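You operate a simulated robot arm through the tools that you are given. There is no shell and no other tool.

The job below is to be done with a simulated robot arm. You get a single attempt, and the scene is never put back.

TASK
Switch tank No. 56 from cold to warm and bring it to about 50 C.
Fine: switch on and stir at full speed while it warms; then close the warm knob, dial to slow, switch off.

It is judged by the outcome, as a careful person would: the job done as asked, and still so three seconds after it is handed in. It fails if anything else is knocked over, pushed out of place, dropped, spilled or broken.

THE ROBOT
A 7-joint arm with a two-finger parallel gripper, fixed in place. Base frame: the origin is at the foot of the arm, x ahead of it, y to its left, z up. Units: mm, rad, N and s.
Its first joint turns from -2.897 to 2.897 rad. Payload 4.4 kg.
The TCP is the grasp point between the finger pads, 23 mm short of the fingertips. In the tool frame z runs along the fingers and y along their closing line. The gripper opens to 94 mm. The fingers are 38 mm wide and 10 mm thick; the gripper's body (54 by 96 mm) begins 39 mm behind the TCP.
Orientation is that of the tool frame in the base frame, as a unit quaternion [w, x, y, z]. With the fingers straight down and closing along the base's y, the tool's x points along the base's -x, its y along +y and its z along -z.

THE INTERFACE
- The arm moves only by the tool servo_tool. Its argument "increments" is a list of rows, each an object of numbers (a shift or turn left out is 0, a gripper value left out holds the last): "rx", "ry", "rz": the turn, a rotation vector about the base's x, y, z in units of 6 degrees (1.0 is 6 degrees); "tx", "ty", "tz": the shift along the base's x, y, z in units of 30 mm (1.0 is 30 mm); "gripper": the opening, from 0 (shut) to 1 (fully open). In form: [{"rx": .., "ry": .., "rz": .., "tx": .., "ty": .., "tz": .., "gripper": ..}, ...]. A call has 1 to 20 rows; each row shifts and turns the commanded pose from where the row before left it. A call with a number of a shift or a turn outside -1 to 1 is refused whole. A row lasts 0.2 s, in which the tool goes at most 50 mm and 0.15 rad; a call with a longer step from one row to the next is refused whole, and so is a gripper value outside its range. Where a pose cannot be reached the arm comes as near as it can. A force on the tool above 70 N (or 10 N above the force at the start of the call, whichever is more), or a blocked arm, ends the call early, and 0.2 s more pass. Each finger travels about 72 mm/s and halts on what it meets, pressing with about 32 N; the grip force reading is that of the motor and also rises with nothing between the fingers. The clock runs only during rows and for 0.2 s after the last one: add rows that do not move to give the fingers time. The reply holds the time, the measured pose of the TCP, the force on the tool along the base axes, the opening and the grip force, in the units named above and with some noise, with the torque about the TCP (base axes, N m) and any sound that the robot's microphone picked up.
- Cameras (640 x 400 px; columns grow to the right, rows downward): "scene" is fixed at [52.3, -649.7, 1585.3]; the picture's right is [0.62, -0.79, 0.00], its down [-0.24, -0.19, -0.95] and it looks along [0.75, 0.59, -0.31] (base axes); focal length 359 px, centre (320, 200). "wrist" rides on the gripper at [86, 16, -74] in the tool frame; the picture's right is [-0.18, 0.98, 0.00], its down [-0.58, -0.11, -0.81] and it looks along [-0.79, -0.15, 0.59] (tool axes); focal length 243 px, centre (320, 200). There is no depth. A picture from a camera that has moved, and an enlarged one, comes with that camera's place and axes in the base frame and with its lens.
- camera(camera): a new picture of that camera. It takes no simulated time.
- close_up(camera, box): a new picture of the part [left, top, right, bottom] of that camera's present view, enlarged. It takes no simulated time.
- hand_in(): hands the job in; it is judged then, once.

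Places have to be worked out from the pictures, the camera data and where the tool is seen. Open the gripper and draw the arm clear of the work before you hand the job in, unless the task says otherwise.

The tools are called as a command line: name --argument value ..., lists and objects as JSON in quotes. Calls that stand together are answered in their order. servo_tool: Moves the arm, as the interface text tells. Its arguments: {"type":"object","properties":{"increments":{"type":"array"}},"required":["increments"]} The other tools are called the same way: camera (camera) takes a picture; close_up (camera, box) takes an enlarged picture of a part of a camera's view; hand_in () hands the job in.

At the start:

```text
time: 0.0
tool_pos: [766.3, 72.5, 1496.0]
tool_rot: [-0.001, 0.0, 1.0, 0.0]
wrist_force: [0.3, -0.3, -0.1]
wrist_torque: [0.04, -0.02, 0.0]
finger_gap: 94.2
finger_force: 0.2
```

scene: 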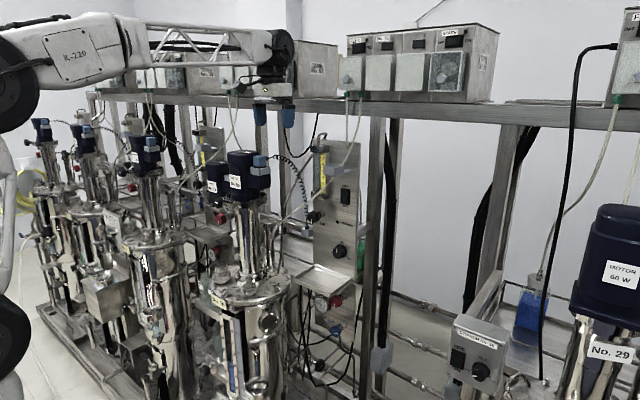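
wrist: 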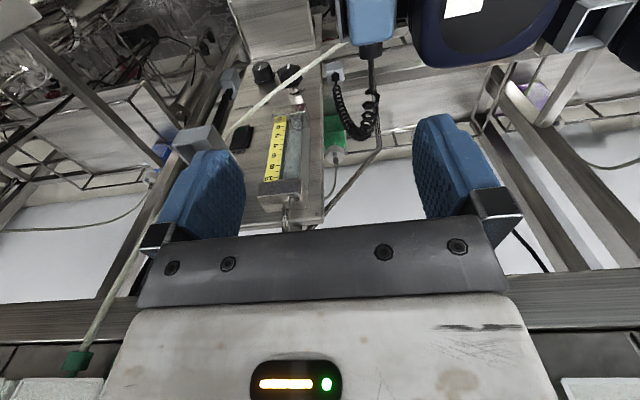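

I'll begin by looking closely at the scene before moving anything: the labels, knobs, switches and displays in both views.

close_up --camera "scene" --box '[180, 120, 400, 258]'

close_up --camera "scene" --box '[180, 250, 400, 388]'

close_up --camera "scene" --box '[420, 260, 640, 398]'

close_up --camera "scene" --box '[320, 10, 520, 135]'

close_up --camera "scene" --box '[0, 100, 220, 238]'

close_up --camera "wrist" --box '[200, 0, 460, 240]'

```text
2.90 times, centred on (290, 189) of scene
camera zoom: at [52.3, -649.7, 1585.3], right [0.62, -0.79, 0.0], down [-0.24, -0.19, -0.95], along [0.75, 0.59, -0.31], focal length 1041 px, centre (407, 232)
```

zoom: 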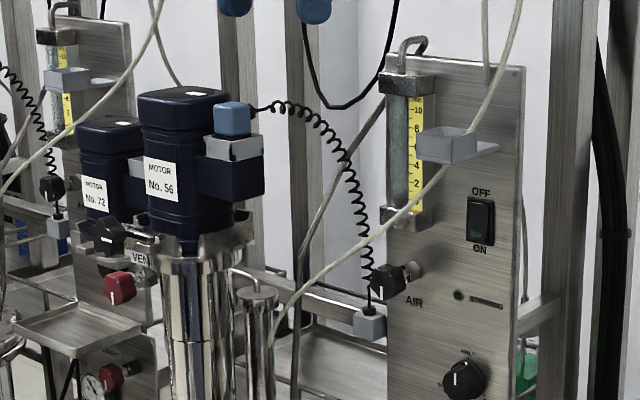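

```text
2.90 times, centred on (290, 319) of scene
camera zoom: at [52.3, -649.7, 1585.3], right [0.62, -0.79, 0.0], down [-0.24, -0.19, -0.95], along [0.75, 0.59, -0.31], focal length 1041 px, centre (407, -145)
```

zoom: 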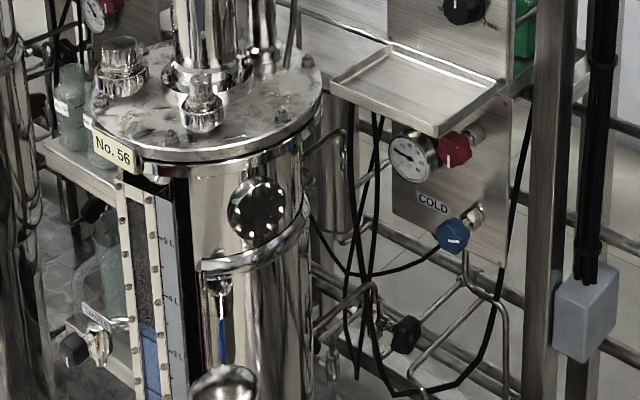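

```text
2.90 times, centred on (530, 329) of scene
camera zoom: at [52.3, -649.7, 1585.3], right [0.62, -0.79, 0.0], down [-0.24, -0.19, -0.95], along [0.75, 0.59, -0.31], focal length 1041 px, centre (-289, -174)
```

zoom: 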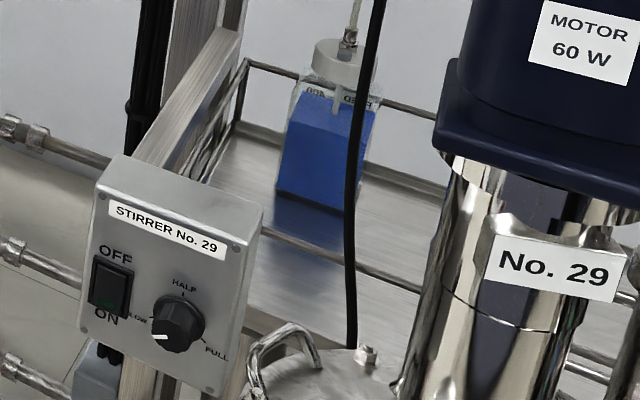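

```text
3.20 times, centred on (420, 72) of scene
camera zoom: at [52.3, -649.7, 1585.3], right [0.62, -0.79, 0.0], down [-0.24, -0.19, -0.95], along [0.75, 0.59, -0.31], focal length 1149 px, centre (0, 608)
```

zoom: 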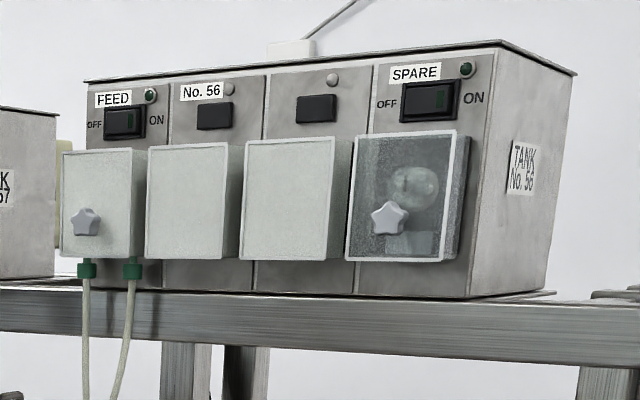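

```text
2.90 times, centred on (110, 169) of scene
camera zoom: at [52.3, -649.7, 1585.3], right [0.62, -0.79, 0.0], down [-0.24, -0.19, -0.95], along [0.75, 0.59, -0.31], focal length 1041 px, centre (929, 290)
```

zoom: 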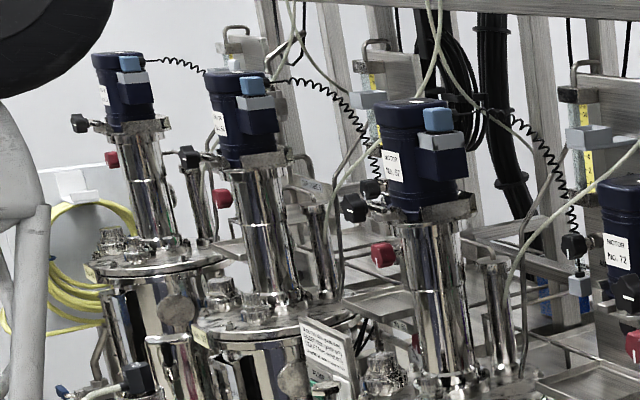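

```text
1.67 times, centred on (330, 120) of wrist
camera zoom: at [679.3, 87.5, 1571.2], right [0.18, 0.98, 0.0], down [0.58, -0.11, 0.81], along [0.79, -0.15, -0.59], focal length 404 px, centre (303, 333)
```

zoom: 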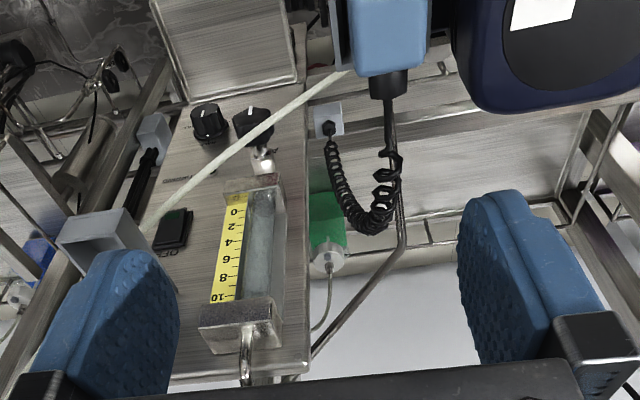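

The tank 56 panel appears to be the steel plate to the right of motor 56 (coil cable runs to it). I'll zoom in further on the panel to read knob marks, the gauge and any temperature display.

close_up --camera "scene" --box '[300, 230, 370, 274]'

close_up --camera "scene" --box '[300, 280, 364, 320]'

close_up --camera "scene" --box '[310, 300, 374, 340]'

close_up --camera "scene" --box '[200, 290, 296, 350]'

close_up --camera "scene" --box '[200, 340, 296, 400]'

close_up --camera "scene" --box '[200, 180, 296, 240]'

close_up --camera "scene" --box '[310, 170, 374, 210]'

close_up --camera "scene" --box '[300, 320, 396, 380]'

```text
9.09 times, centred on (335, 252) of scene
camera zoom: at [52.3, -649.7, 1585.3], right [0.62, -0.79, 0.0], down [-0.24, -0.19, -0.95], along [0.75, 0.59, -0.31], focal length 3265 px, centre (184, -273)
```

zoom: 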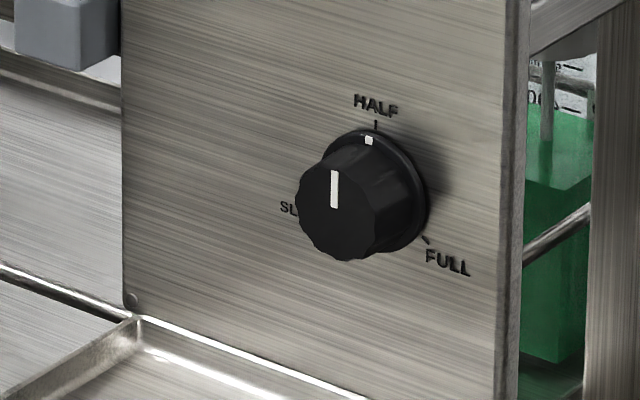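

```text
10.00 times, centred on (332, 300) of scene
camera zoom: at [52.3, -649.7, 1585.3], right [0.62, -0.79, 0.0], down [-0.24, -0.19, -0.95], along [0.75, 0.59, -0.31], focal length 3592 px, centre (200, -800)
```

zoom: 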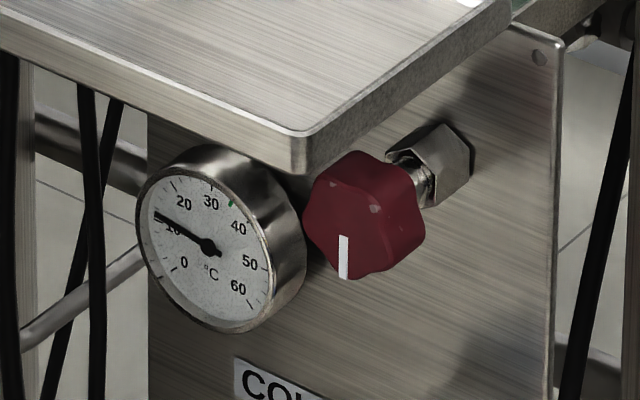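

```text
10.00 times, centred on (342, 320) of scene
camera zoom: at [52.3, -649.7, 1585.3], right [0.62, -0.79, 0.0], down [-0.24, -0.19, -0.95], along [0.75, 0.59, -0.31], focal length 3592 px, centre (100, -1000)
```

zoom: 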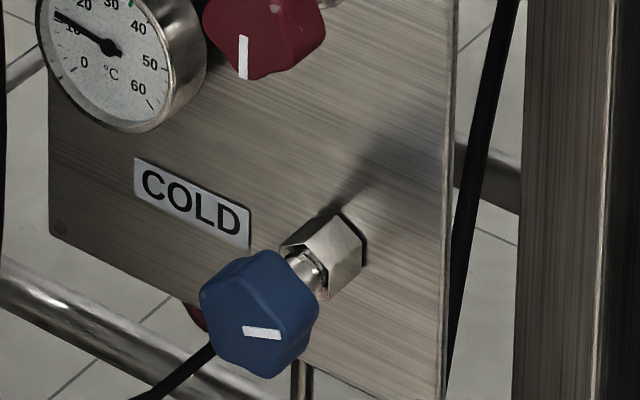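

```text
6.67 times, centred on (248, 320) of scene
camera zoom: at [52.3, -649.7, 1585.3], right [0.62, -0.79, 0.0], down [-0.24, -0.19, -0.95], along [0.75, 0.59, -0.31], focal length 2394 px, centre (800, -600)
```

zoom: 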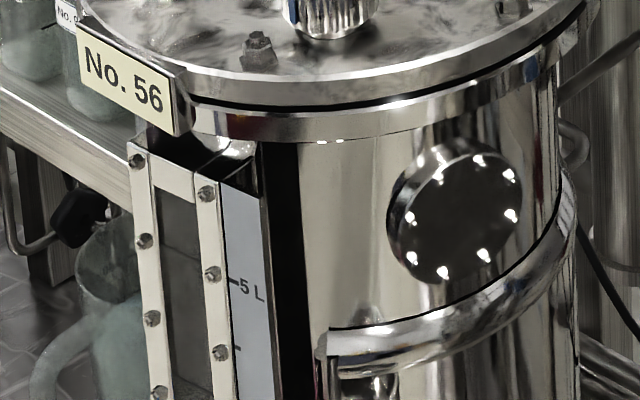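

```text
6.67 times, centred on (248, 370) of scene
camera zoom: at [52.3, -649.7, 1585.3], right [0.62, -0.79, 0.0], down [-0.24, -0.19, -0.95], along [0.75, 0.59, -0.31], focal length 2394 px, centre (800, -933)
```

zoom: 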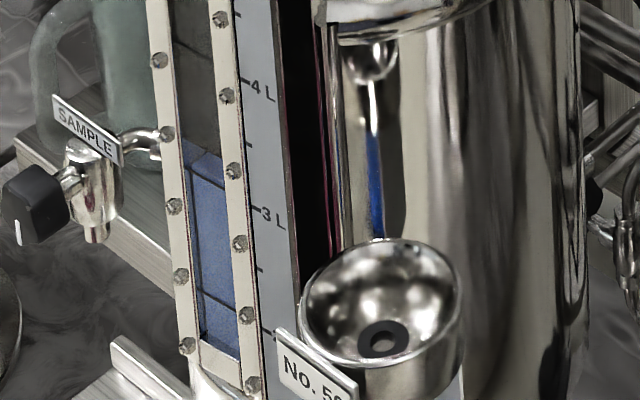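

```text
6.67 times, centred on (248, 210) of scene
camera zoom: at [52.3, -649.7, 1585.3], right [0.62, -0.79, 0.0], down [-0.24, -0.19, -0.95], along [0.75, 0.59, -0.31], focal length 2394 px, centre (800, 133)
```

zoom: 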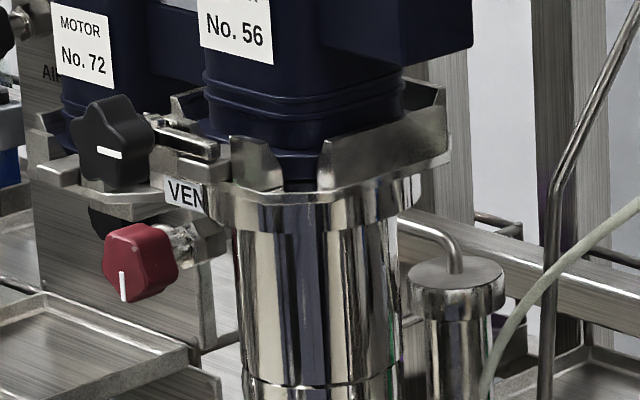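

```text
10.00 times, centred on (342, 190) of scene
camera zoom: at [52.3, -649.7, 1585.3], right [0.62, -0.79, 0.0], down [-0.24, -0.19, -0.95], along [0.75, 0.59, -0.31], focal length 3592 px, centre (100, 300)
```

zoom: 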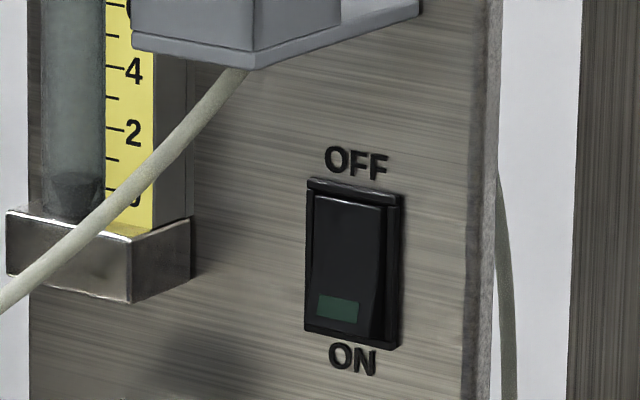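

```text
6.67 times, centred on (348, 350) of scene
camera zoom: at [52.3, -649.7, 1585.3], right [0.62, -0.79, 0.0], down [-0.24, -0.19, -0.95], along [0.75, 0.59, -0.31], focal length 2394 px, centre (133, -800)
```

zoom: 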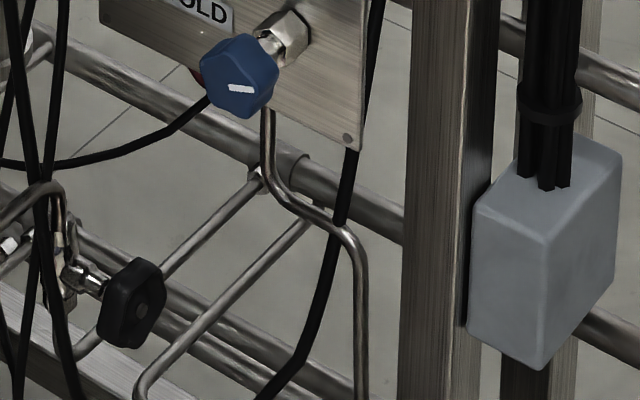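

Readings so far: the tank 56 panel faces -x at about x=910. Stirrer switch is near (905,-78,1263), dial near (890,-65,1078), red warm knob near (860,-80,924), and blue cold knob near (860,-80,812). A tray sits around z=990, and the gauge reads about 10 °C. The cold mark is horizontal (open) and the warm mark points down (closed). I'll first draw the arm back and to the right, clear of motor 56, at the same height.

servo_tool --increments '[{"tx": -0.8, "ty": -0.8}, {"tx": -0.8, "ty": -0.8}, {"tx": -0.8, "ty": -0.8}, {"tx": -0.8, "ty": -0.8}, {"tx": -0.6, "ty": -0.8}, {"tx": 0, "ty": -0.8}, {}]'

```text
time: 1.6
tool_pos: [651.1, -72.6, 1496.8]
tool_rot: [-0.001, 0.0, 1.0, 0.0]
wrist_force: [0.6, 0.0, -0.2]
wrist_torque: [0.02, -0.03, 0.02]
finger_gap: 94.1
finger_force: 0.1
```

The arm moved cleanly to (651,-73,1497). Now I'll pitch the tool up so it points forward (+x), with a turn of -90° about y.

servo_tool --increments '[{"ry": -1}, {"ry": -1}, {"ry": -1}, {"ry": -1}, {"ry": -1}, {"ry": -1}, {"ry": -1}, {"ry": -1}, {"ry": -1}, {"ry": -1}, {"ry": -1}, {"ry": -1}, {"ry": -1}, {"ry": -1}, {"ry": -1}, {}]'

camera --camera "scene"

camera --camera "wrist"

```text
time: 5.0
tool_pos: [653.2, -72.0, 1496.3]
tool_rot: [0.707, 0.0, 0.707, 0.0]
wrist_force: [1.2, 0.2, -2.0]
wrist_torque: [0.02, -0.11, 0.04]
finger_gap: 94.0
finger_force: 0.1
```

```text
taken
```

scene: 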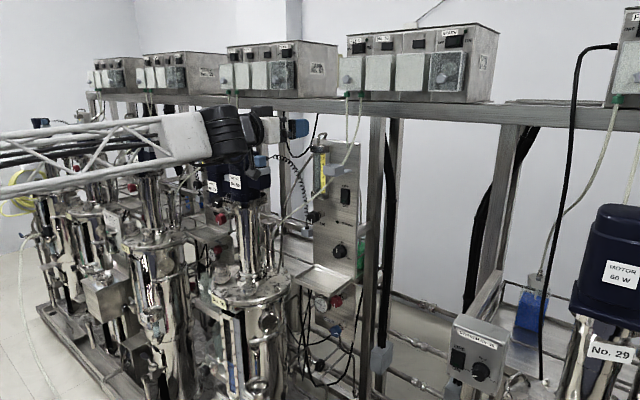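

```text
taken
camera wrist: at [578.3, -56.8, 1408.6], right [0.0, 0.98, 0.18], down [-0.81, -0.11, 0.58], along [0.59, -0.15, 0.79], focal length 243 px, centre (320, 200)
```

wrist: 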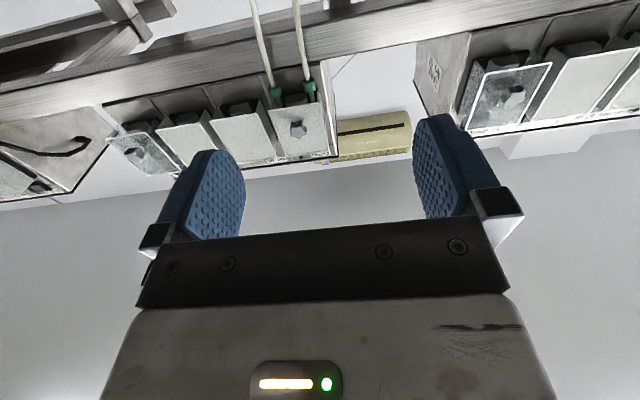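

The tool now points forward with the camera underneath. I'll zoom in on the wrist geometry and on the panel, the hose clip and the switch before choosing the approach.

close_up --camera "scene" --box '[140, 80, 380, 230]'

close_up --camera "scene" --box '[280, 80, 400, 155]'

close_up --camera "scene" --box '[260, 150, 380, 225]'

close_up --camera "scene" --box '[260, 220, 380, 295]'

```text
2.67 times, centred on (260, 155) of scene
camera zoom: at [52.3, -649.7, 1585.3], right [0.62, -0.79, 0.0], down [-0.24, -0.19, -0.95], along [0.75, 0.59, -0.31], focal length 958 px, centre (480, 320)
```

zoom: 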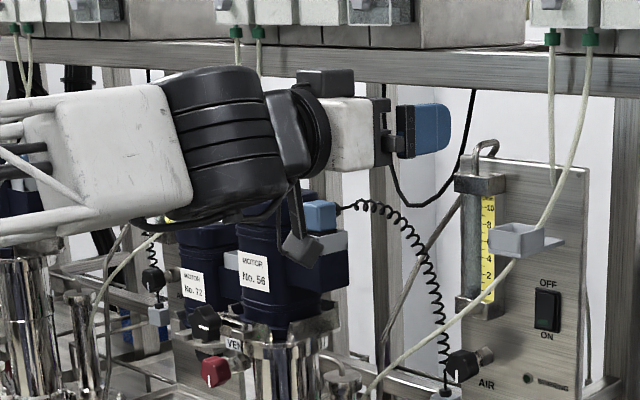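

```text
5.33 times, centred on (340, 118) of scene
camera zoom: at [52.3, -649.7, 1585.3], right [0.62, -0.79, 0.0], down [-0.24, -0.19, -0.95], along [0.75, 0.59, -0.31], focal length 1916 px, centre (213, 640)
```

zoom: 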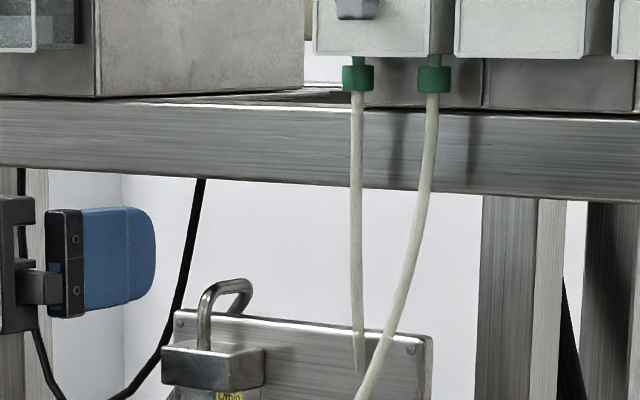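

```text
5.33 times, centred on (320, 188) of scene
camera zoom: at [52.3, -649.7, 1585.3], right [0.62, -0.79, 0.0], down [-0.24, -0.19, -0.95], along [0.75, 0.59, -0.31], focal length 1916 px, centre (320, 267)
```

zoom: 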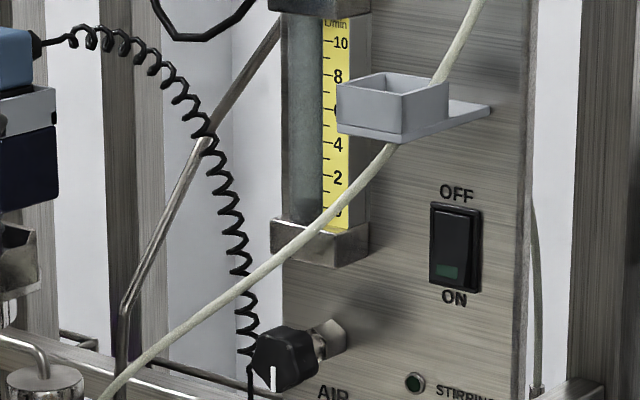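

```text
5.33 times, centred on (320, 258) of scene
camera zoom: at [52.3, -649.7, 1585.3], right [0.62, -0.79, 0.0], down [-0.24, -0.19, -0.95], along [0.75, 0.59, -0.31], focal length 1916 px, centre (320, -107)
```

zoom: 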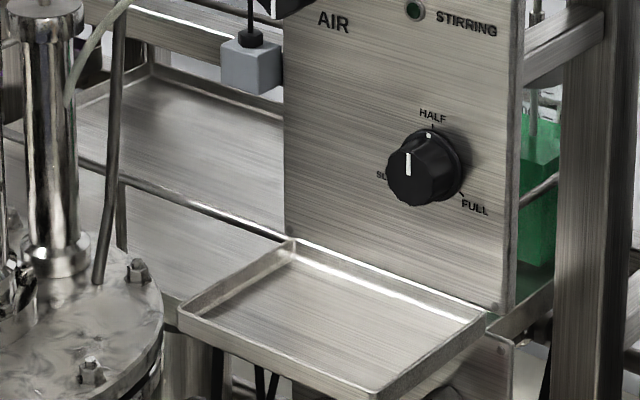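

The view shows a STIRRING indicator lamp under the switch, and a hose clip above the switch at about z=1345. I'll close the gripper, descend well in front of the panel, and pitch the tool up 30° so it comes at the lower (ON) half of the rocker from below the hose.

servo_tool --increments '[{"tz": -1, "ty": -0.33, "gripper": 0}, {"tz": -1}, {"tz": -1}, {"tz": -1}, {"tz": -1}, {"tz": -1}, {"tz": -1}, {"tz": -0.87}, {"ry": -1}, {"ry": -1}, {"ry": -1}, {"ry": -1}, {"ry": -1}, {"tx": 1}, {"tx": 1}, {"tx": 1}, {"tx": 0.8}, {}]'

camera --camera "wrist"

close_up --camera "scene" --box '[180, 100, 420, 250]'

```text
time: 8.8
tool_pos: [750.0, -138.2, 1272.3]
tool_rot: [0.865, -0.005, 0.502, 0.003]
wrist_force: [0.6, 0.0, -0.4]
wrist_torque: [-0.01, 0.01, 0.01]
finger_gap: 0.0
finger_force: 32.2
out of reach, approached as far as the arm can: row 12, 13, 14, 15, 16, 17
```

```text
taken
camera wrist: at [728.7, -123.8, 1159.8], right [-0.1, 0.98, 0.15], down [-0.99, -0.12, 0.1], along [0.12, -0.14, 0.98], focal length 243 px, centre (320, 200)
```

wrist: 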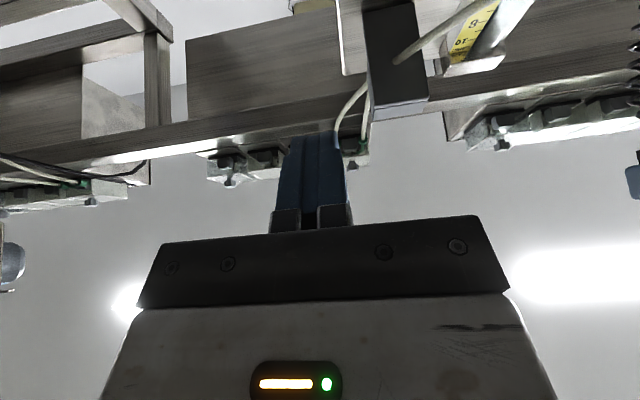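

```text
2.67 times, centred on (300, 175) of scene
camera zoom: at [52.3, -649.7, 1585.3], right [0.62, -0.79, 0.0], down [-0.24, -0.19, -0.95], along [0.75, 0.59, -0.31], focal length 958 px, centre (373, 267)
```

zoom: 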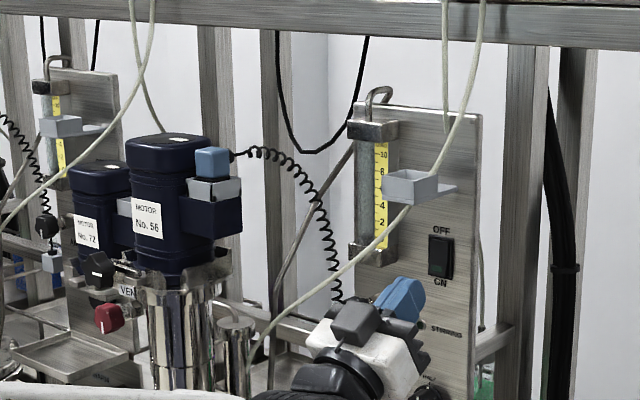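

With 30° of upward pitch the pose is out of reach and the arm drifted to y=-138. I'll undo the pitch so the tool is horizontal again, drop to about z=1200, and test a -90° roll that puts the camera on the right. That way I can press the rocker with just the upper finger of an opened gripper, keeping the hand well below the hose.

servo_tool --increments '[{"tx": -1, "ry": 1}, {"tx": -1, "ry": 1}, {"ry": 1}, {"ry": 1}, {"ry": 1}, {}, {"tz": -1}, {"tz": -0.9}, {}]'

```text
time: 10.8
tool_pos: [691.4, -138.2, 1213.9]
tool_rot: [0.707, 0.0, 0.707, 0.0]
wrist_force: [0.6, -0.2, -0.2]
wrist_torque: [-0.01, 0.02, 0.01]
finger_gap: 0.0
finger_force: 32.3
```

The tool is horizontal again at (691,-138,1214). Now I'll test the roll of -90° about x here in free space and open the gripper.

servo_tool --increments '[{"rx": -1, "gripper": 1}, {"rx": -1}, {"rx": -1}, {"rx": -1}, {"rx": -1}, {"rx": -1}, {"rx": -1}, {"rx": -1}, {"rx": -1}, {"rx": -1}, {"rx": -1}, {"rx": -1}, {"rx": -1}, {"rx": -1}, {"rx": -1}, {}]'

camera --camera "wrist"

camera --camera "scene"

```text
time: 14.2
tool_pos: [629.3, -159.8, 1367.6]
tool_rot: [0.494, -0.504, 0.509, -0.493]
wrist_force: [0.1, 0.3, -0.2]
wrist_torque: [0.0, 0.01, 0.0]
finger_gap: 94.1
finger_force: 0.1
out of reach, approached as far as the arm can: row 7, 8, 9, 10, 11, 12, 13, 14, 15
```

```text
taken
camera wrist: at [553.4, -247.2, 1353.5], right [-0.02, 0.19, -0.98], down [-0.8, 0.58, 0.13], along [0.6, 0.79, 0.14], focal length 243 px, centre (320, 200)
```

wrist: 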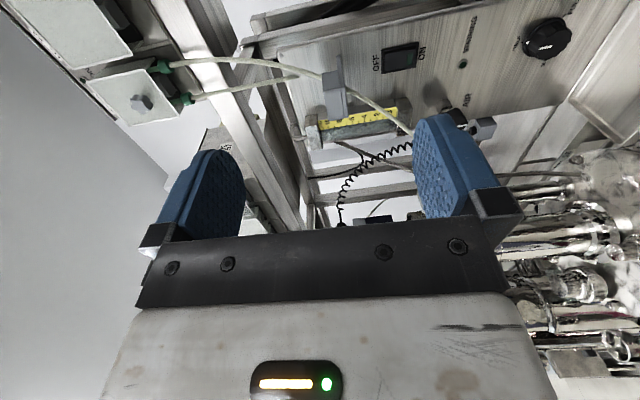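

```text
taken
```

scene: 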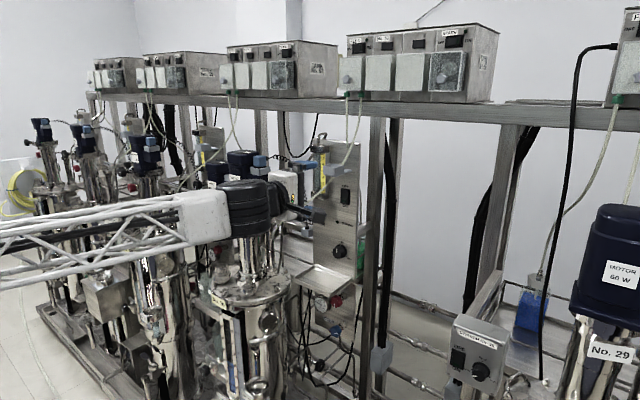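

At roll -90 the arm was pushed up to (629,-160,1368), so negative roll appears to run into a joint limit. I'll roll back to 0 here and then test positive roll in free space.

servo_tool --increments '[{"rx": 1}, {"rx": 1}, {"rx": 1}, {"rx": 1}, {"rx": 1}, {"rx": 1}, {"rx": 1}, {"rx": 1}, {"rx": 1}, {"rx": 1}, {"rx": 1}, {"rx": 1}, {"rx": 1}, {"rx": 1}, {"rx": 1}, {}]'

servo_tool --increments '[{"tz": -1, "ty": 0.5}, {"tz": -1, "ty": 0.5}, {"tz": -1, "ty": 0.5}, {"tz": -1, "ty": 0.5}, {"tz": -1, "ty": 0.5}, {"tz": -0.5}, {}, {"rx": 1}, {"rx": 1}, {"rx": 1}, {"rx": 1}, {"rx": 1}, {"rx": 1}, {"rx": 1}, {"rx": 1}, {}]'

```text
time: 17.6
tool_pos: [629.3, -159.9, 1369.0]
tool_rot: [0.707, 0.001, 0.707, 0.001]
wrist_force: [-0.6, 0.0, 0.0]
wrist_torque: [-0.04, -0.03, 0.03]
finger_gap: 94.0
finger_force: 0.0
```

```text
time: 21.0
tool_pos: [628.9, -84.3, 1202.0]
tool_rot: [0.646, 0.288, 0.646, 0.288]
wrist_force: [0.2, -0.4, -0.7]
wrist_torque: [-0.02, 0.01, 0.02]
finger_gap: 94.1
finger_force: 0.1
```

Positive roll works: +48° was reached at (629,-84,1202). I'll continue to +90° and check.

servo_tool --increments '[{"rx": 1}, {"rx": 1}, {"rx": 1}, {"rx": 1}, {"rx": 1}, {"rx": 1}, {"rx": 1}, {}]'

camera --camera "wrist"

camera --camera "scene"

```text
time: 22.8
tool_pos: [628.6, -85.3, 1203.7]
tool_rot: [0.499, 0.501, 0.499, 0.5]
wrist_force: [0.0, 0.4, 0.4]
wrist_torque: [-0.04, -0.01, 0.03]
finger_gap: 94.0
finger_force: 0.0
```

```text
taken
camera wrist: at [554.0, 0.6, 1219.3], right [0.0, -0.19, 0.98], down [-0.81, -0.58, -0.11], along [0.59, -0.79, -0.15], focal length 243 px, centre (320, 200)
```

wrist: 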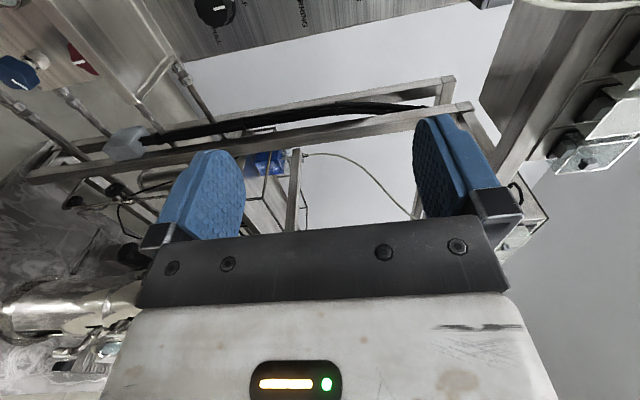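

```text
taken
```

scene: 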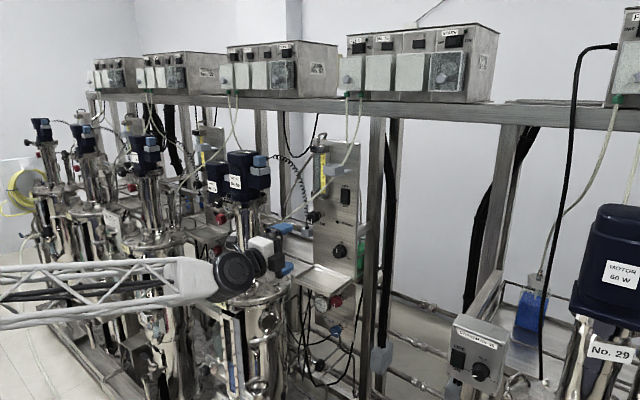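

Roll +90 is fine here. Having the camera on the right side would keep it away from the hose and the AIR knob, so I'll test rolling on through +180° to +270° in this free space.

servo_tool --increments '[{"rx": 1}, {"rx": 1}, {"rx": 1}, {"rx": 1}, {"rx": 1}, {"rx": 1}, {"rx": 1}, {"rx": 1}, {"rx": 1}, {"rx": 1}, {"rx": 1}, {"rx": 1}, {"rx": 1}, {"rx": 1}, {"rx": 1}, {}]'

servo_tool --increments '[{"rx": 1}, {"rx": 1}, {"rx": 1}, {"rx": 1}, {"rx": 1}, {"rx": 1}, {"rx": 1}, {"rx": 1}, {"rx": 1}, {"rx": 1}, {"rx": 1}, {"rx": 1}, {"rx": 1}, {"rx": 1}, {"rx": 1}, {}]'

camera --camera "wrist"

```text
time: 26.2
tool_pos: [630.2, -84.6, 1202.9]
tool_rot: [-0.001, 0.707, -0.001, 0.707]
wrist_force: [-0.2, 0.1, -0.2]
wrist_torque: [0.02, 0.01, 0.01]
finger_gap: 94.1
finger_force: 0.2
```

```text
time: 29.6
tool_pos: [627.5, -85.0, 1203.8]
tool_rot: [0.501, -0.499, 0.5, -0.5]
wrist_force: [-0.1, -0.5, 0.0]
wrist_torque: [-0.01, -0.01, -0.03]
finger_gap: 94.1
finger_force: 0.1
```

```text
taken
camera wrist: at [554.1, -172.3, 1186.6], right [0.0, 0.19, -0.98], down [-0.81, 0.58, 0.11], along [0.59, 0.79, 0.15], focal length 243 px, centre (320, 200)
```

wrist: 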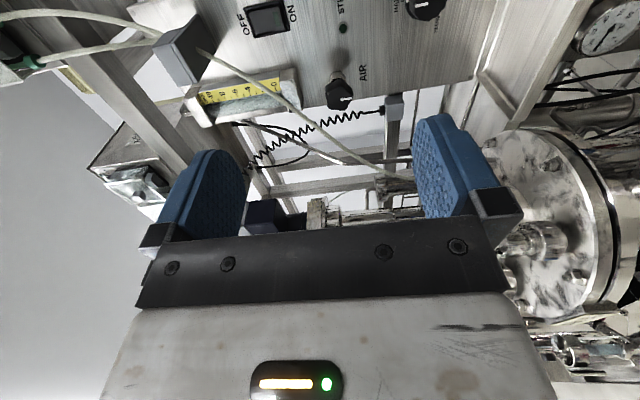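

Roll +270 works: the camera is now on the right and looks back at the panel. Both views agree that the switch centre is near (903,-77,1269), with the ON half at about z=1248–1268. The upper finger (52 mm above the TCP) lines up with z≈1254, so I'll advance to a standoff and look before pressing.

servo_tool --increments '[{"tx": 1, "ty": 0.1}, {"tx": 1}, {"tx": 1}, {"tx": 1}, {"tx": 1}, {"tx": 1}, {"tx": 0.9}, {}]'

camera --camera "wrist"

close_up --camera "scene" --box '[240, 130, 400, 230]'

```text
time: 31.4
tool_pos: [836.8, -82.8, 1202.8]
tool_rot: [0.501, -0.499, 0.499, -0.5]
wrist_force: [0.1, 0.9, 0.2]
wrist_torque: [-0.04, 0.01, 0.03]
finger_gap: 93.8
finger_force: 0.0
```

```text
taken
camera wrist: at [761.5, -169.2, 1187.8], right [0.0, 0.18, -0.98], down [-0.81, 0.58, 0.11], along [0.59, 0.79, 0.15], focal length 243 px, centre (320, 200)
```

wrist: 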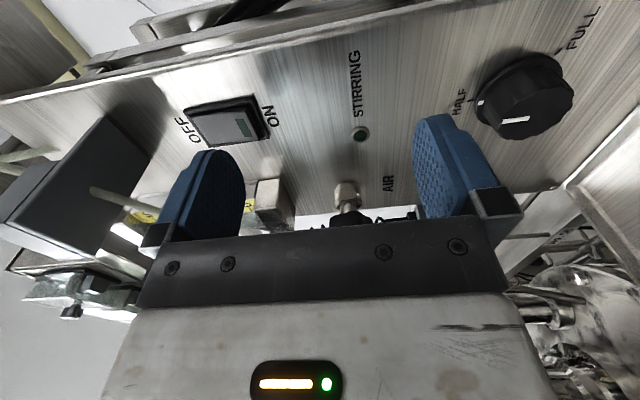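

```text
4.00 times, centred on (320, 180) of scene
camera zoom: at [52.3, -649.7, 1585.3], right [0.62, -0.79, 0.0], down [-0.24, -0.19, -0.95], along [0.75, 0.59, -0.31], focal length 1437 px, centre (320, 280)
```

zoom: 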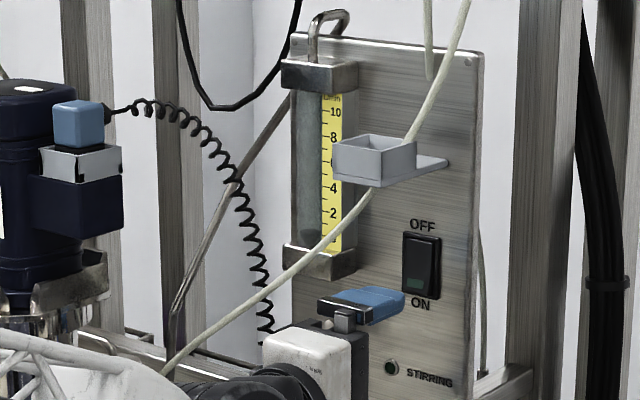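

The projected contact point (903,-82,1254) falls on the ON half, beside its green window, and the hose is clear of the hand. I'll press forward in small steps.

servo_tool --increments '[{"tx": 0.5}, {"tx": 0.4}, {"tx": 0.1}, {"tx": 0.1}, {"tx": 0.1}, {"tx": 0.1}]'

camera --camera "wrist"

close_up --camera "scene" --box '[300, 170, 380, 220]'

```text
time: 32.8
tool_pos: [873.0, -81.7, 1204.7]
tool_rot: [-0.501, 0.499, -0.5, 0.501]
wrist_force: [-47.5, 2.8, -1.9]
wrist_torque: [-0.18, -2.67, 0.24]
finger_gap: 93.1
finger_force: 0.0
heard: click
```

```text
taken
camera wrist: at [799.4, -169.1, 1187.7], right [0.0, 0.18, -0.98], down [-0.81, 0.58, 0.11], along [0.59, 0.79, 0.15], focal length 243 px, centre (320, 200)
```

wrist: 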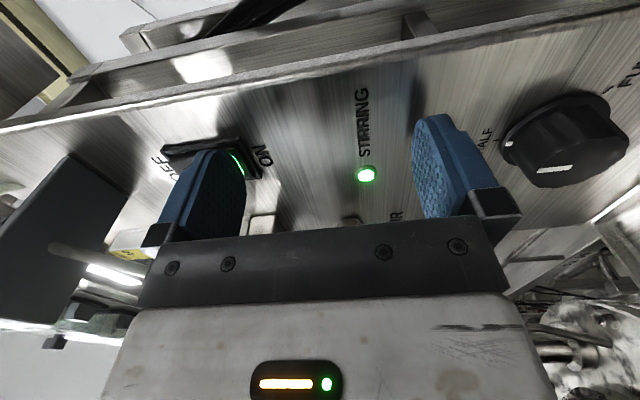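

```text
8.00 times, centred on (340, 195) of scene
camera zoom: at [52.3, -649.7, 1585.3], right [0.62, -0.79, 0.0], down [-0.24, -0.19, -0.95], along [0.75, 0.59, -0.31], focal length 2873 px, centre (160, 240)
```

zoom: 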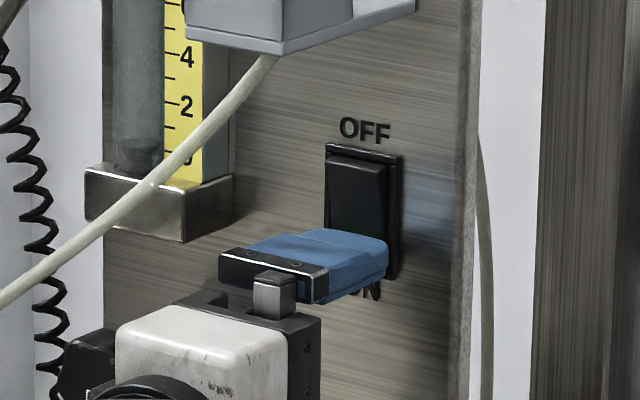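

There was a click and the STIRRING lamp is now lit green, so the switch is ON. I'll back off along -x and then look closely at the dial's ticks.

servo_tool --increments '[{"tx": -0.5}, {"tx": -1}, {"tx": -1}, {}]'

close_up --camera "wrist" --box '[380, 0, 640, 162]'

close_up --camera "scene" --box '[300, 170, 380, 220]'

close_up --camera "scene" --box '[300, 270, 364, 310]'

```text
time: 33.8
tool_pos: [800.7, -81.7, 1203.0]
tool_rot: [0.5, -0.5, 0.501, -0.5]
wrist_force: [0.0, -0.4, -0.9]
wrist_torque: [0.0, 0.03, -0.01]
finger_gap: 93.7
finger_force: 0.1
```

```text
2.46 times, centred on (510, 81) of wrist
camera zoom: at [725.4, -169.4, 1186.9], right [0.0, 0.18, -0.98], down [-0.81, 0.58, 0.11], along [0.59, 0.79, 0.15], focal length 597 px, centre (-148, 493)
```

zoom: 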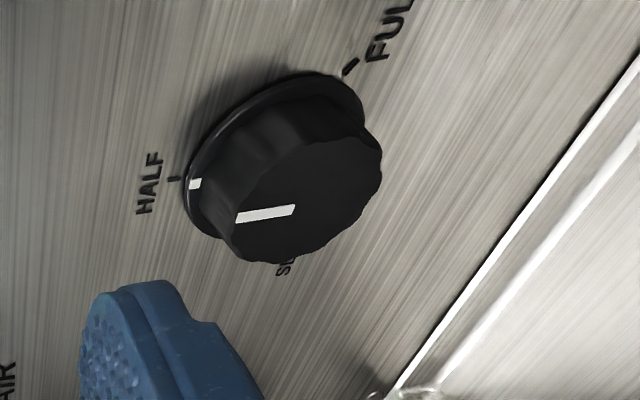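

```text
8.00 times, centred on (340, 195) of scene
camera zoom: at [52.3, -649.7, 1585.3], right [0.62, -0.79, 0.0], down [-0.24, -0.19, -0.95], along [0.75, 0.59, -0.31], focal length 2873 px, centre (160, 240)
```

zoom: 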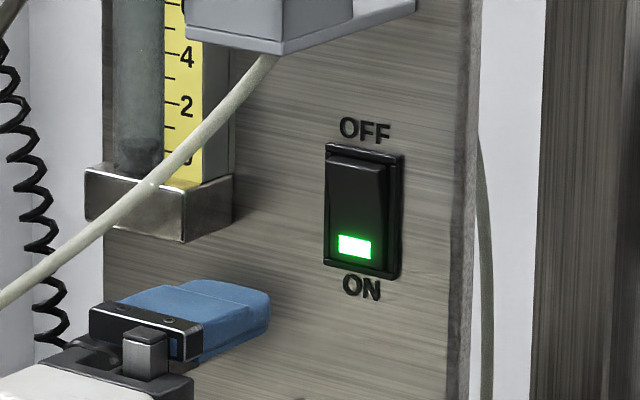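

```text
10.00 times, centred on (332, 290) of scene
camera zoom: at [52.3, -649.7, 1585.3], right [0.62, -0.79, 0.0], down [-0.24, -0.19, -0.95], along [0.75, 0.59, -0.31], focal length 3592 px, centre (200, -700)
```

zoom: 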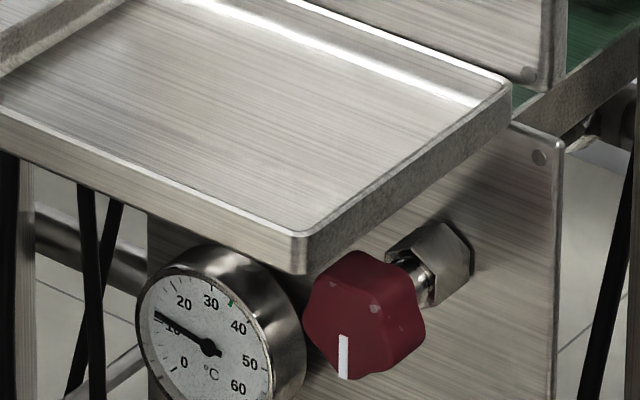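

The switch is lit ON. From this view the dial axis is at about (y -65, z 1084), its front face is at x≈880, and FULL is 120° clockwise of HALF. I'll back away, roll from 270° to about 144° so the +120° turn stays within the reachable range, and come down to dial height.

servo_tool --increments '[{"tx": -1}, {"tx": -1}, {"rx": -1}, {"rx": -1}, {"rx": -1}, {"rx": -1}, {"rx": -1}, {"rx": -1}, {"rx": -1}, {"rx": -1}, {"rx": -1}, {"rx": -1}, {"rx": -1}, {"rx": -1}, {"rx": -1}, {"rx": -1}, {"rx": -1}, {"rx": -1}, {"rx": -1}, {"rx": -1}]'

servo_tool --increments '[{"rx": -1}, {"rx": -1}, {"rx": -1}, {"tz": -1}, {"tz": -1}, {"tz": -1}, {"tz": -0.97, "ty": 0.56}, {}]'

camera --camera "wrist"

close_up --camera "scene" --box '[200, 170, 400, 295]'

```text
time: 38.0
tool_pos: [739.9, -80.8, 1203.3]
tool_rot: [0.111, 0.698, 0.112, 0.698]
wrist_force: [0.0, 0.1, 0.2]
wrist_torque: [0.0, -0.01, 0.0]
finger_gap: 94.0
finger_force: 0.1
```

```text
time: 39.8
tool_pos: [739.7, -67.2, 1083.9]
tool_rot: [0.215, 0.672, 0.222, 0.673]
wrist_force: [0.0, -0.1, 0.0]
wrist_torque: [0.0, 0.0, 0.01]
finger_gap: 93.9
finger_force: 0.0
```

```text
taken
camera wrist: at [665.1, -31.5, 1164.3], right [0.01, -0.9, 0.43], down [-0.8, -0.26, -0.53], along [0.59, -0.34, -0.73], focal length 243 px, centre (320, 200)
```

wrist: 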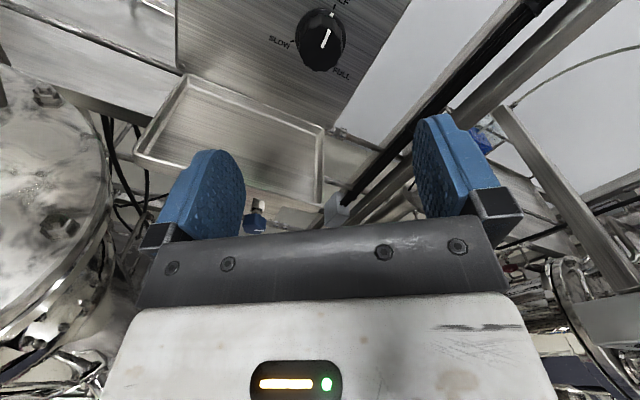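

```text
3.20 times, centred on (300, 232) of scene
camera zoom: at [52.3, -649.7, 1585.3], right [0.62, -0.79, 0.0], down [-0.24, -0.19, -0.95], along [0.75, 0.59, -0.31], focal length 1149 px, centre (384, 96)
```

zoom: 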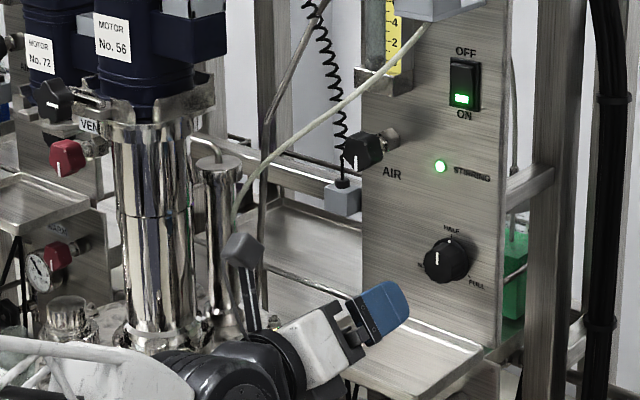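

The roll and position look right. I'll zoom in with the wrist camera to check how the dial lines up with the tool axis before approaching.

close_up --camera "wrist" --box '[240, 0, 400, 100]'

```text
4.00 times, centred on (320, 50) of wrist
camera zoom: at [665.1, -31.5, 1164.3], right [0.01, -0.9, 0.43], down [-0.8, -0.26, -0.53], along [0.59, -0.34, -0.73], focal length 970 px, centre (320, 800)
```

zoom: 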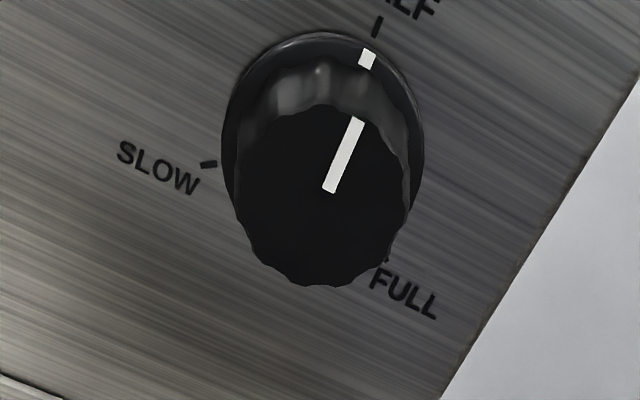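

The dial centre lies on the tool axis to within about 2 mm. I'll advance to x≈875 and close on the knob.

servo_tool --increments '[{"tx": 1}, {"tx": 1}, {"tx": 1}, {"tx": 0.8}, {"tx": 0.5}, {"tx": 0.2}, {}]'

camera --camera "wrist"

close_up --camera "scene" --box '[240, 190, 400, 290]'

```text
time: 41.4
tool_pos: [873.0, -80.0, 1088.6]
tool_rot: [0.214, 0.672, 0.223, 0.673]
wrist_force: [-1.5, -0.7, 0.2]
wrist_torque: [0.01, 0.01, -0.04]
finger_gap: 94.0
finger_force: 0.0
out of reach, approached as far as the arm can: row 1, 3, 6
```

```text
taken
camera wrist: at [798.9, -44.1, 1168.0], right [0.01, -0.9, 0.43], down [-0.81, -0.26, -0.53], along [0.59, -0.34, -0.73], focal length 243 px, centre (320, 200)
```

wrist: 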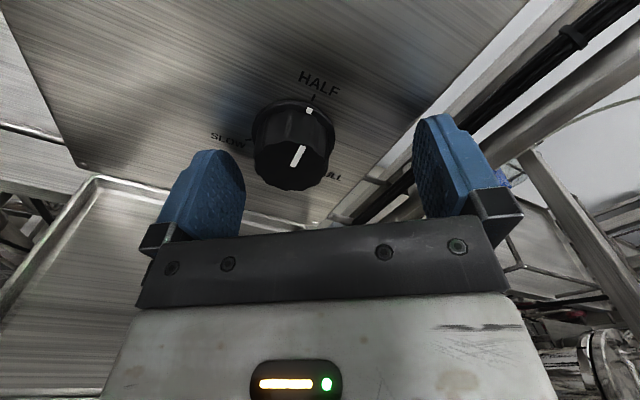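

```text
4.00 times, centred on (320, 240) of scene
camera zoom: at [52.3, -649.7, 1585.3], right [0.62, -0.79, 0.0], down [-0.24, -0.19, -0.95], along [0.75, 0.59, -0.31], focal length 1437 px, centre (320, 40)
```

zoom: 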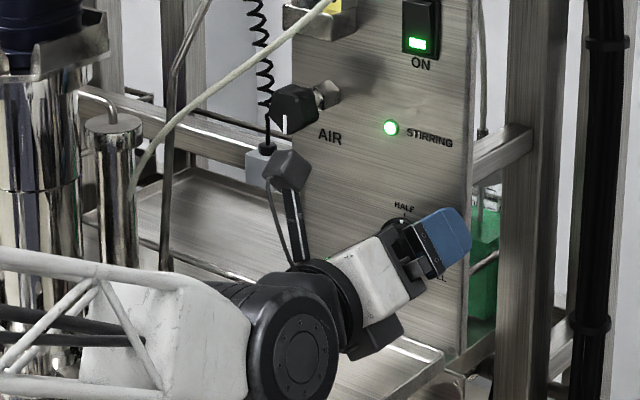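

The arm drifted to y=-80, z=1089 near a reach limit, so the dial is now off-centre between the fingers. I'll try small corrections of +y and -z and check whether the pose is reachable.

servo_tool --increments '[{"ty": 0.15, "tz": -0.05}, {"ty": 0.15, "tz": -0.05}, {"ty": 0.13, "tz": -0.05}, {}]'

camera --camera "wrist"

```text
time: 42.4
tool_pos: [872.6, -78.4, 1087.1]
tool_rot: [0.214, 0.672, 0.222, 0.673]
wrist_force: [-0.9, -1.3, 0.2]
wrist_torque: [0.0, -0.04, -0.01]
finger_gap: 93.9
finger_force: 0.1
out of reach, approached as far as the arm can: row 1, 2, 3
```

```text
taken
camera wrist: at [798.4, -43.4, 1167.2], right [0.01, -0.9, 0.43], down [-0.81, -0.26, -0.53], along [0.59, -0.34, -0.73], focal length 243 px, centre (320, 200)
```

wrist: 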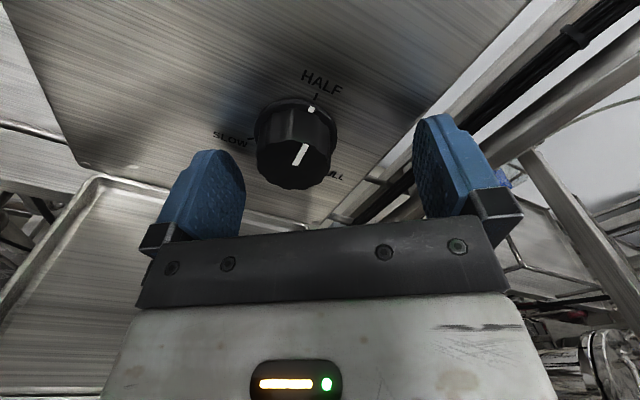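

The correction is still flagged out of reach, so a joint limit binds for an exactly horizontal tool at this height. I'll look at the whole arm posture.

camera --camera "scene"

close_up --camera "scene" --box '[0, 180, 320, 380]'

```text
taken
```

scene: 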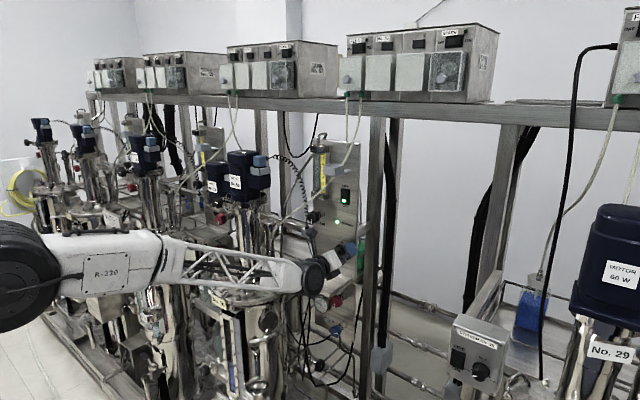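

```text
2.00 times, centred on (160, 280) of scene
camera zoom: at [52.3, -649.7, 1585.3], right [0.62, -0.79, 0.0], down [-0.24, -0.19, -0.95], along [0.75, 0.59, -0.31], focal length 718 px, centre (640, 40)
```

zoom: 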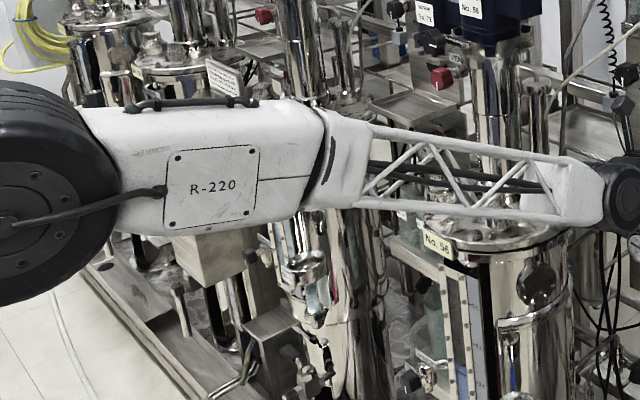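

The elbow has swung out and the wrist is near a limit. I'll back off from the dial and test whether a slight downward pitch makes the commanded y reachable.

servo_tool --increments '[{"tx": -1}, {"tx": -1}, {"tx": -1}, {"ry": 1}, {"ry": 1}, {"ty": 0.2, "tz": -0.05}, {"ty": 0.2, "tz": -0.05}, {}]'

```text
time: 44.2
tool_pos: [782.0, -67.3, 1084.7]
tool_rot: [0.195, 0.739, 0.239, 0.599]
wrist_force: [-0.1, 0.4, 0.5]
wrist_torque: [-0.04, 0.0, -0.03]
finger_gap: 93.9
finger_force: 0.0
```

With 12° of downward pitch everything is reachable at (782,-67,1085). I'll test reducing the pitch to 6° here and moving forward, watching the flags.

servo_tool --increments '[{"tx": 0.7}, {"tx": 0.7}, {"ry": -0.5}, {"ry": -0.5}, {}]'

```text
time: 45.4
tool_pos: [824.7, -68.2, 1083.6]
tool_rot: [0.206, 0.707, 0.23, 0.636]
wrist_force: [0.7, -0.1, 0.2]
wrist_torque: [0.0, 0.01, 0.04]
finger_gap: 94.0
finger_force: 0.1
```

Confirmed: only the upward wrist tilt is limiting in this arm configuration, and it would get worse for the lower knobs. I'll try to flip the wrist to its other branch in free space: retreat, tool down, swing it around through the right side to up, then forward. First comes the retreat.

servo_tool --increments '[{"tx": -1}, {"tx": -1}, {"tx": -1, "ty": -0.5}, {"tx": -1, "tz": 1, "ty": -0.5}, {"tx": -1, "tz": 1, "ty": -0.5}, {"tx": -1, "tz": 1, "ty": -0.5}, {"tx": -1, "tz": 1, "ty": -0.5}, {"tx": -1, "tz": 1, "ty": -0.5}, {"tx": -0.6, "tz": 1, "ty": -0.5}, {"tz": 1}, {}]'

servo_tool --increments '[{"ry": 1}, {"ry": 1}, {"ry": 1}, {"ry": 1}, {"ry": 1}, {"ry": 1}, {"ry": 1}, {"ry": 1}, {"ry": 1}, {"ry": 1}, {"ry": 1}, {"ry": 1}, {"ry": 1}, {"ry": 1}, {}]'

camera --camera "scene"

```text
time: 47.8
tool_pos: [565.8, -173.2, 1294.0]
tool_rot: [0.206, 0.707, 0.23, 0.636]
wrist_force: [-0.3, 0.0, -1.0]
wrist_torque: [0.01, 0.01, -0.01]
finger_gap: 94.0
finger_force: 0.0
```

```text
time: 51.0
tool_pos: [568.0, -171.5, 1294.5]
tool_rot: [0.0, 0.951, 0.309, -0.001]
wrist_force: [-0.4, 0.5, 0.0]
wrist_torque: [0.02, 0.0, 0.03]
finger_gap: 94.0
finger_force: 0.1
```

```text
taken
```

scene: 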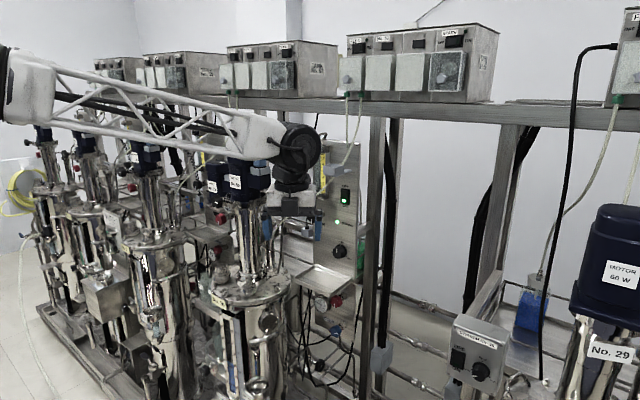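

The tool points straight down in free space at (568,-172,1294). Now I'll swing it to point right (-y) with a -90° turn about x.

servo_tool --increments '[{"rx": -1}, {"rx": -1}, {"rx": -1}, {"rx": -1}, {"rx": -1}, {"rx": -1}, {"rx": -1}, {"rx": -1}, {"rx": -1}, {"rx": -1}, {"rx": -1}, {"rx": -1}, {"rx": -1}, {"rx": -1}, {"rx": -1}, {}]'

camera --camera "scene"

```text
time: 54.4
tool_pos: [566.5, -172.7, 1293.3]
tool_rot: [0.673, 0.672, 0.218, -0.219]
wrist_force: [0.7, -0.2, -0.4]
wrist_torque: [-0.02, -0.01, -0.02]
finger_gap: 93.8
finger_force: 0.1
```

```text
taken
```

scene: 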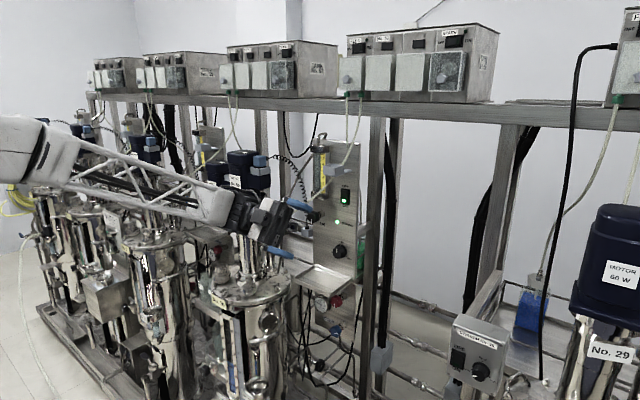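

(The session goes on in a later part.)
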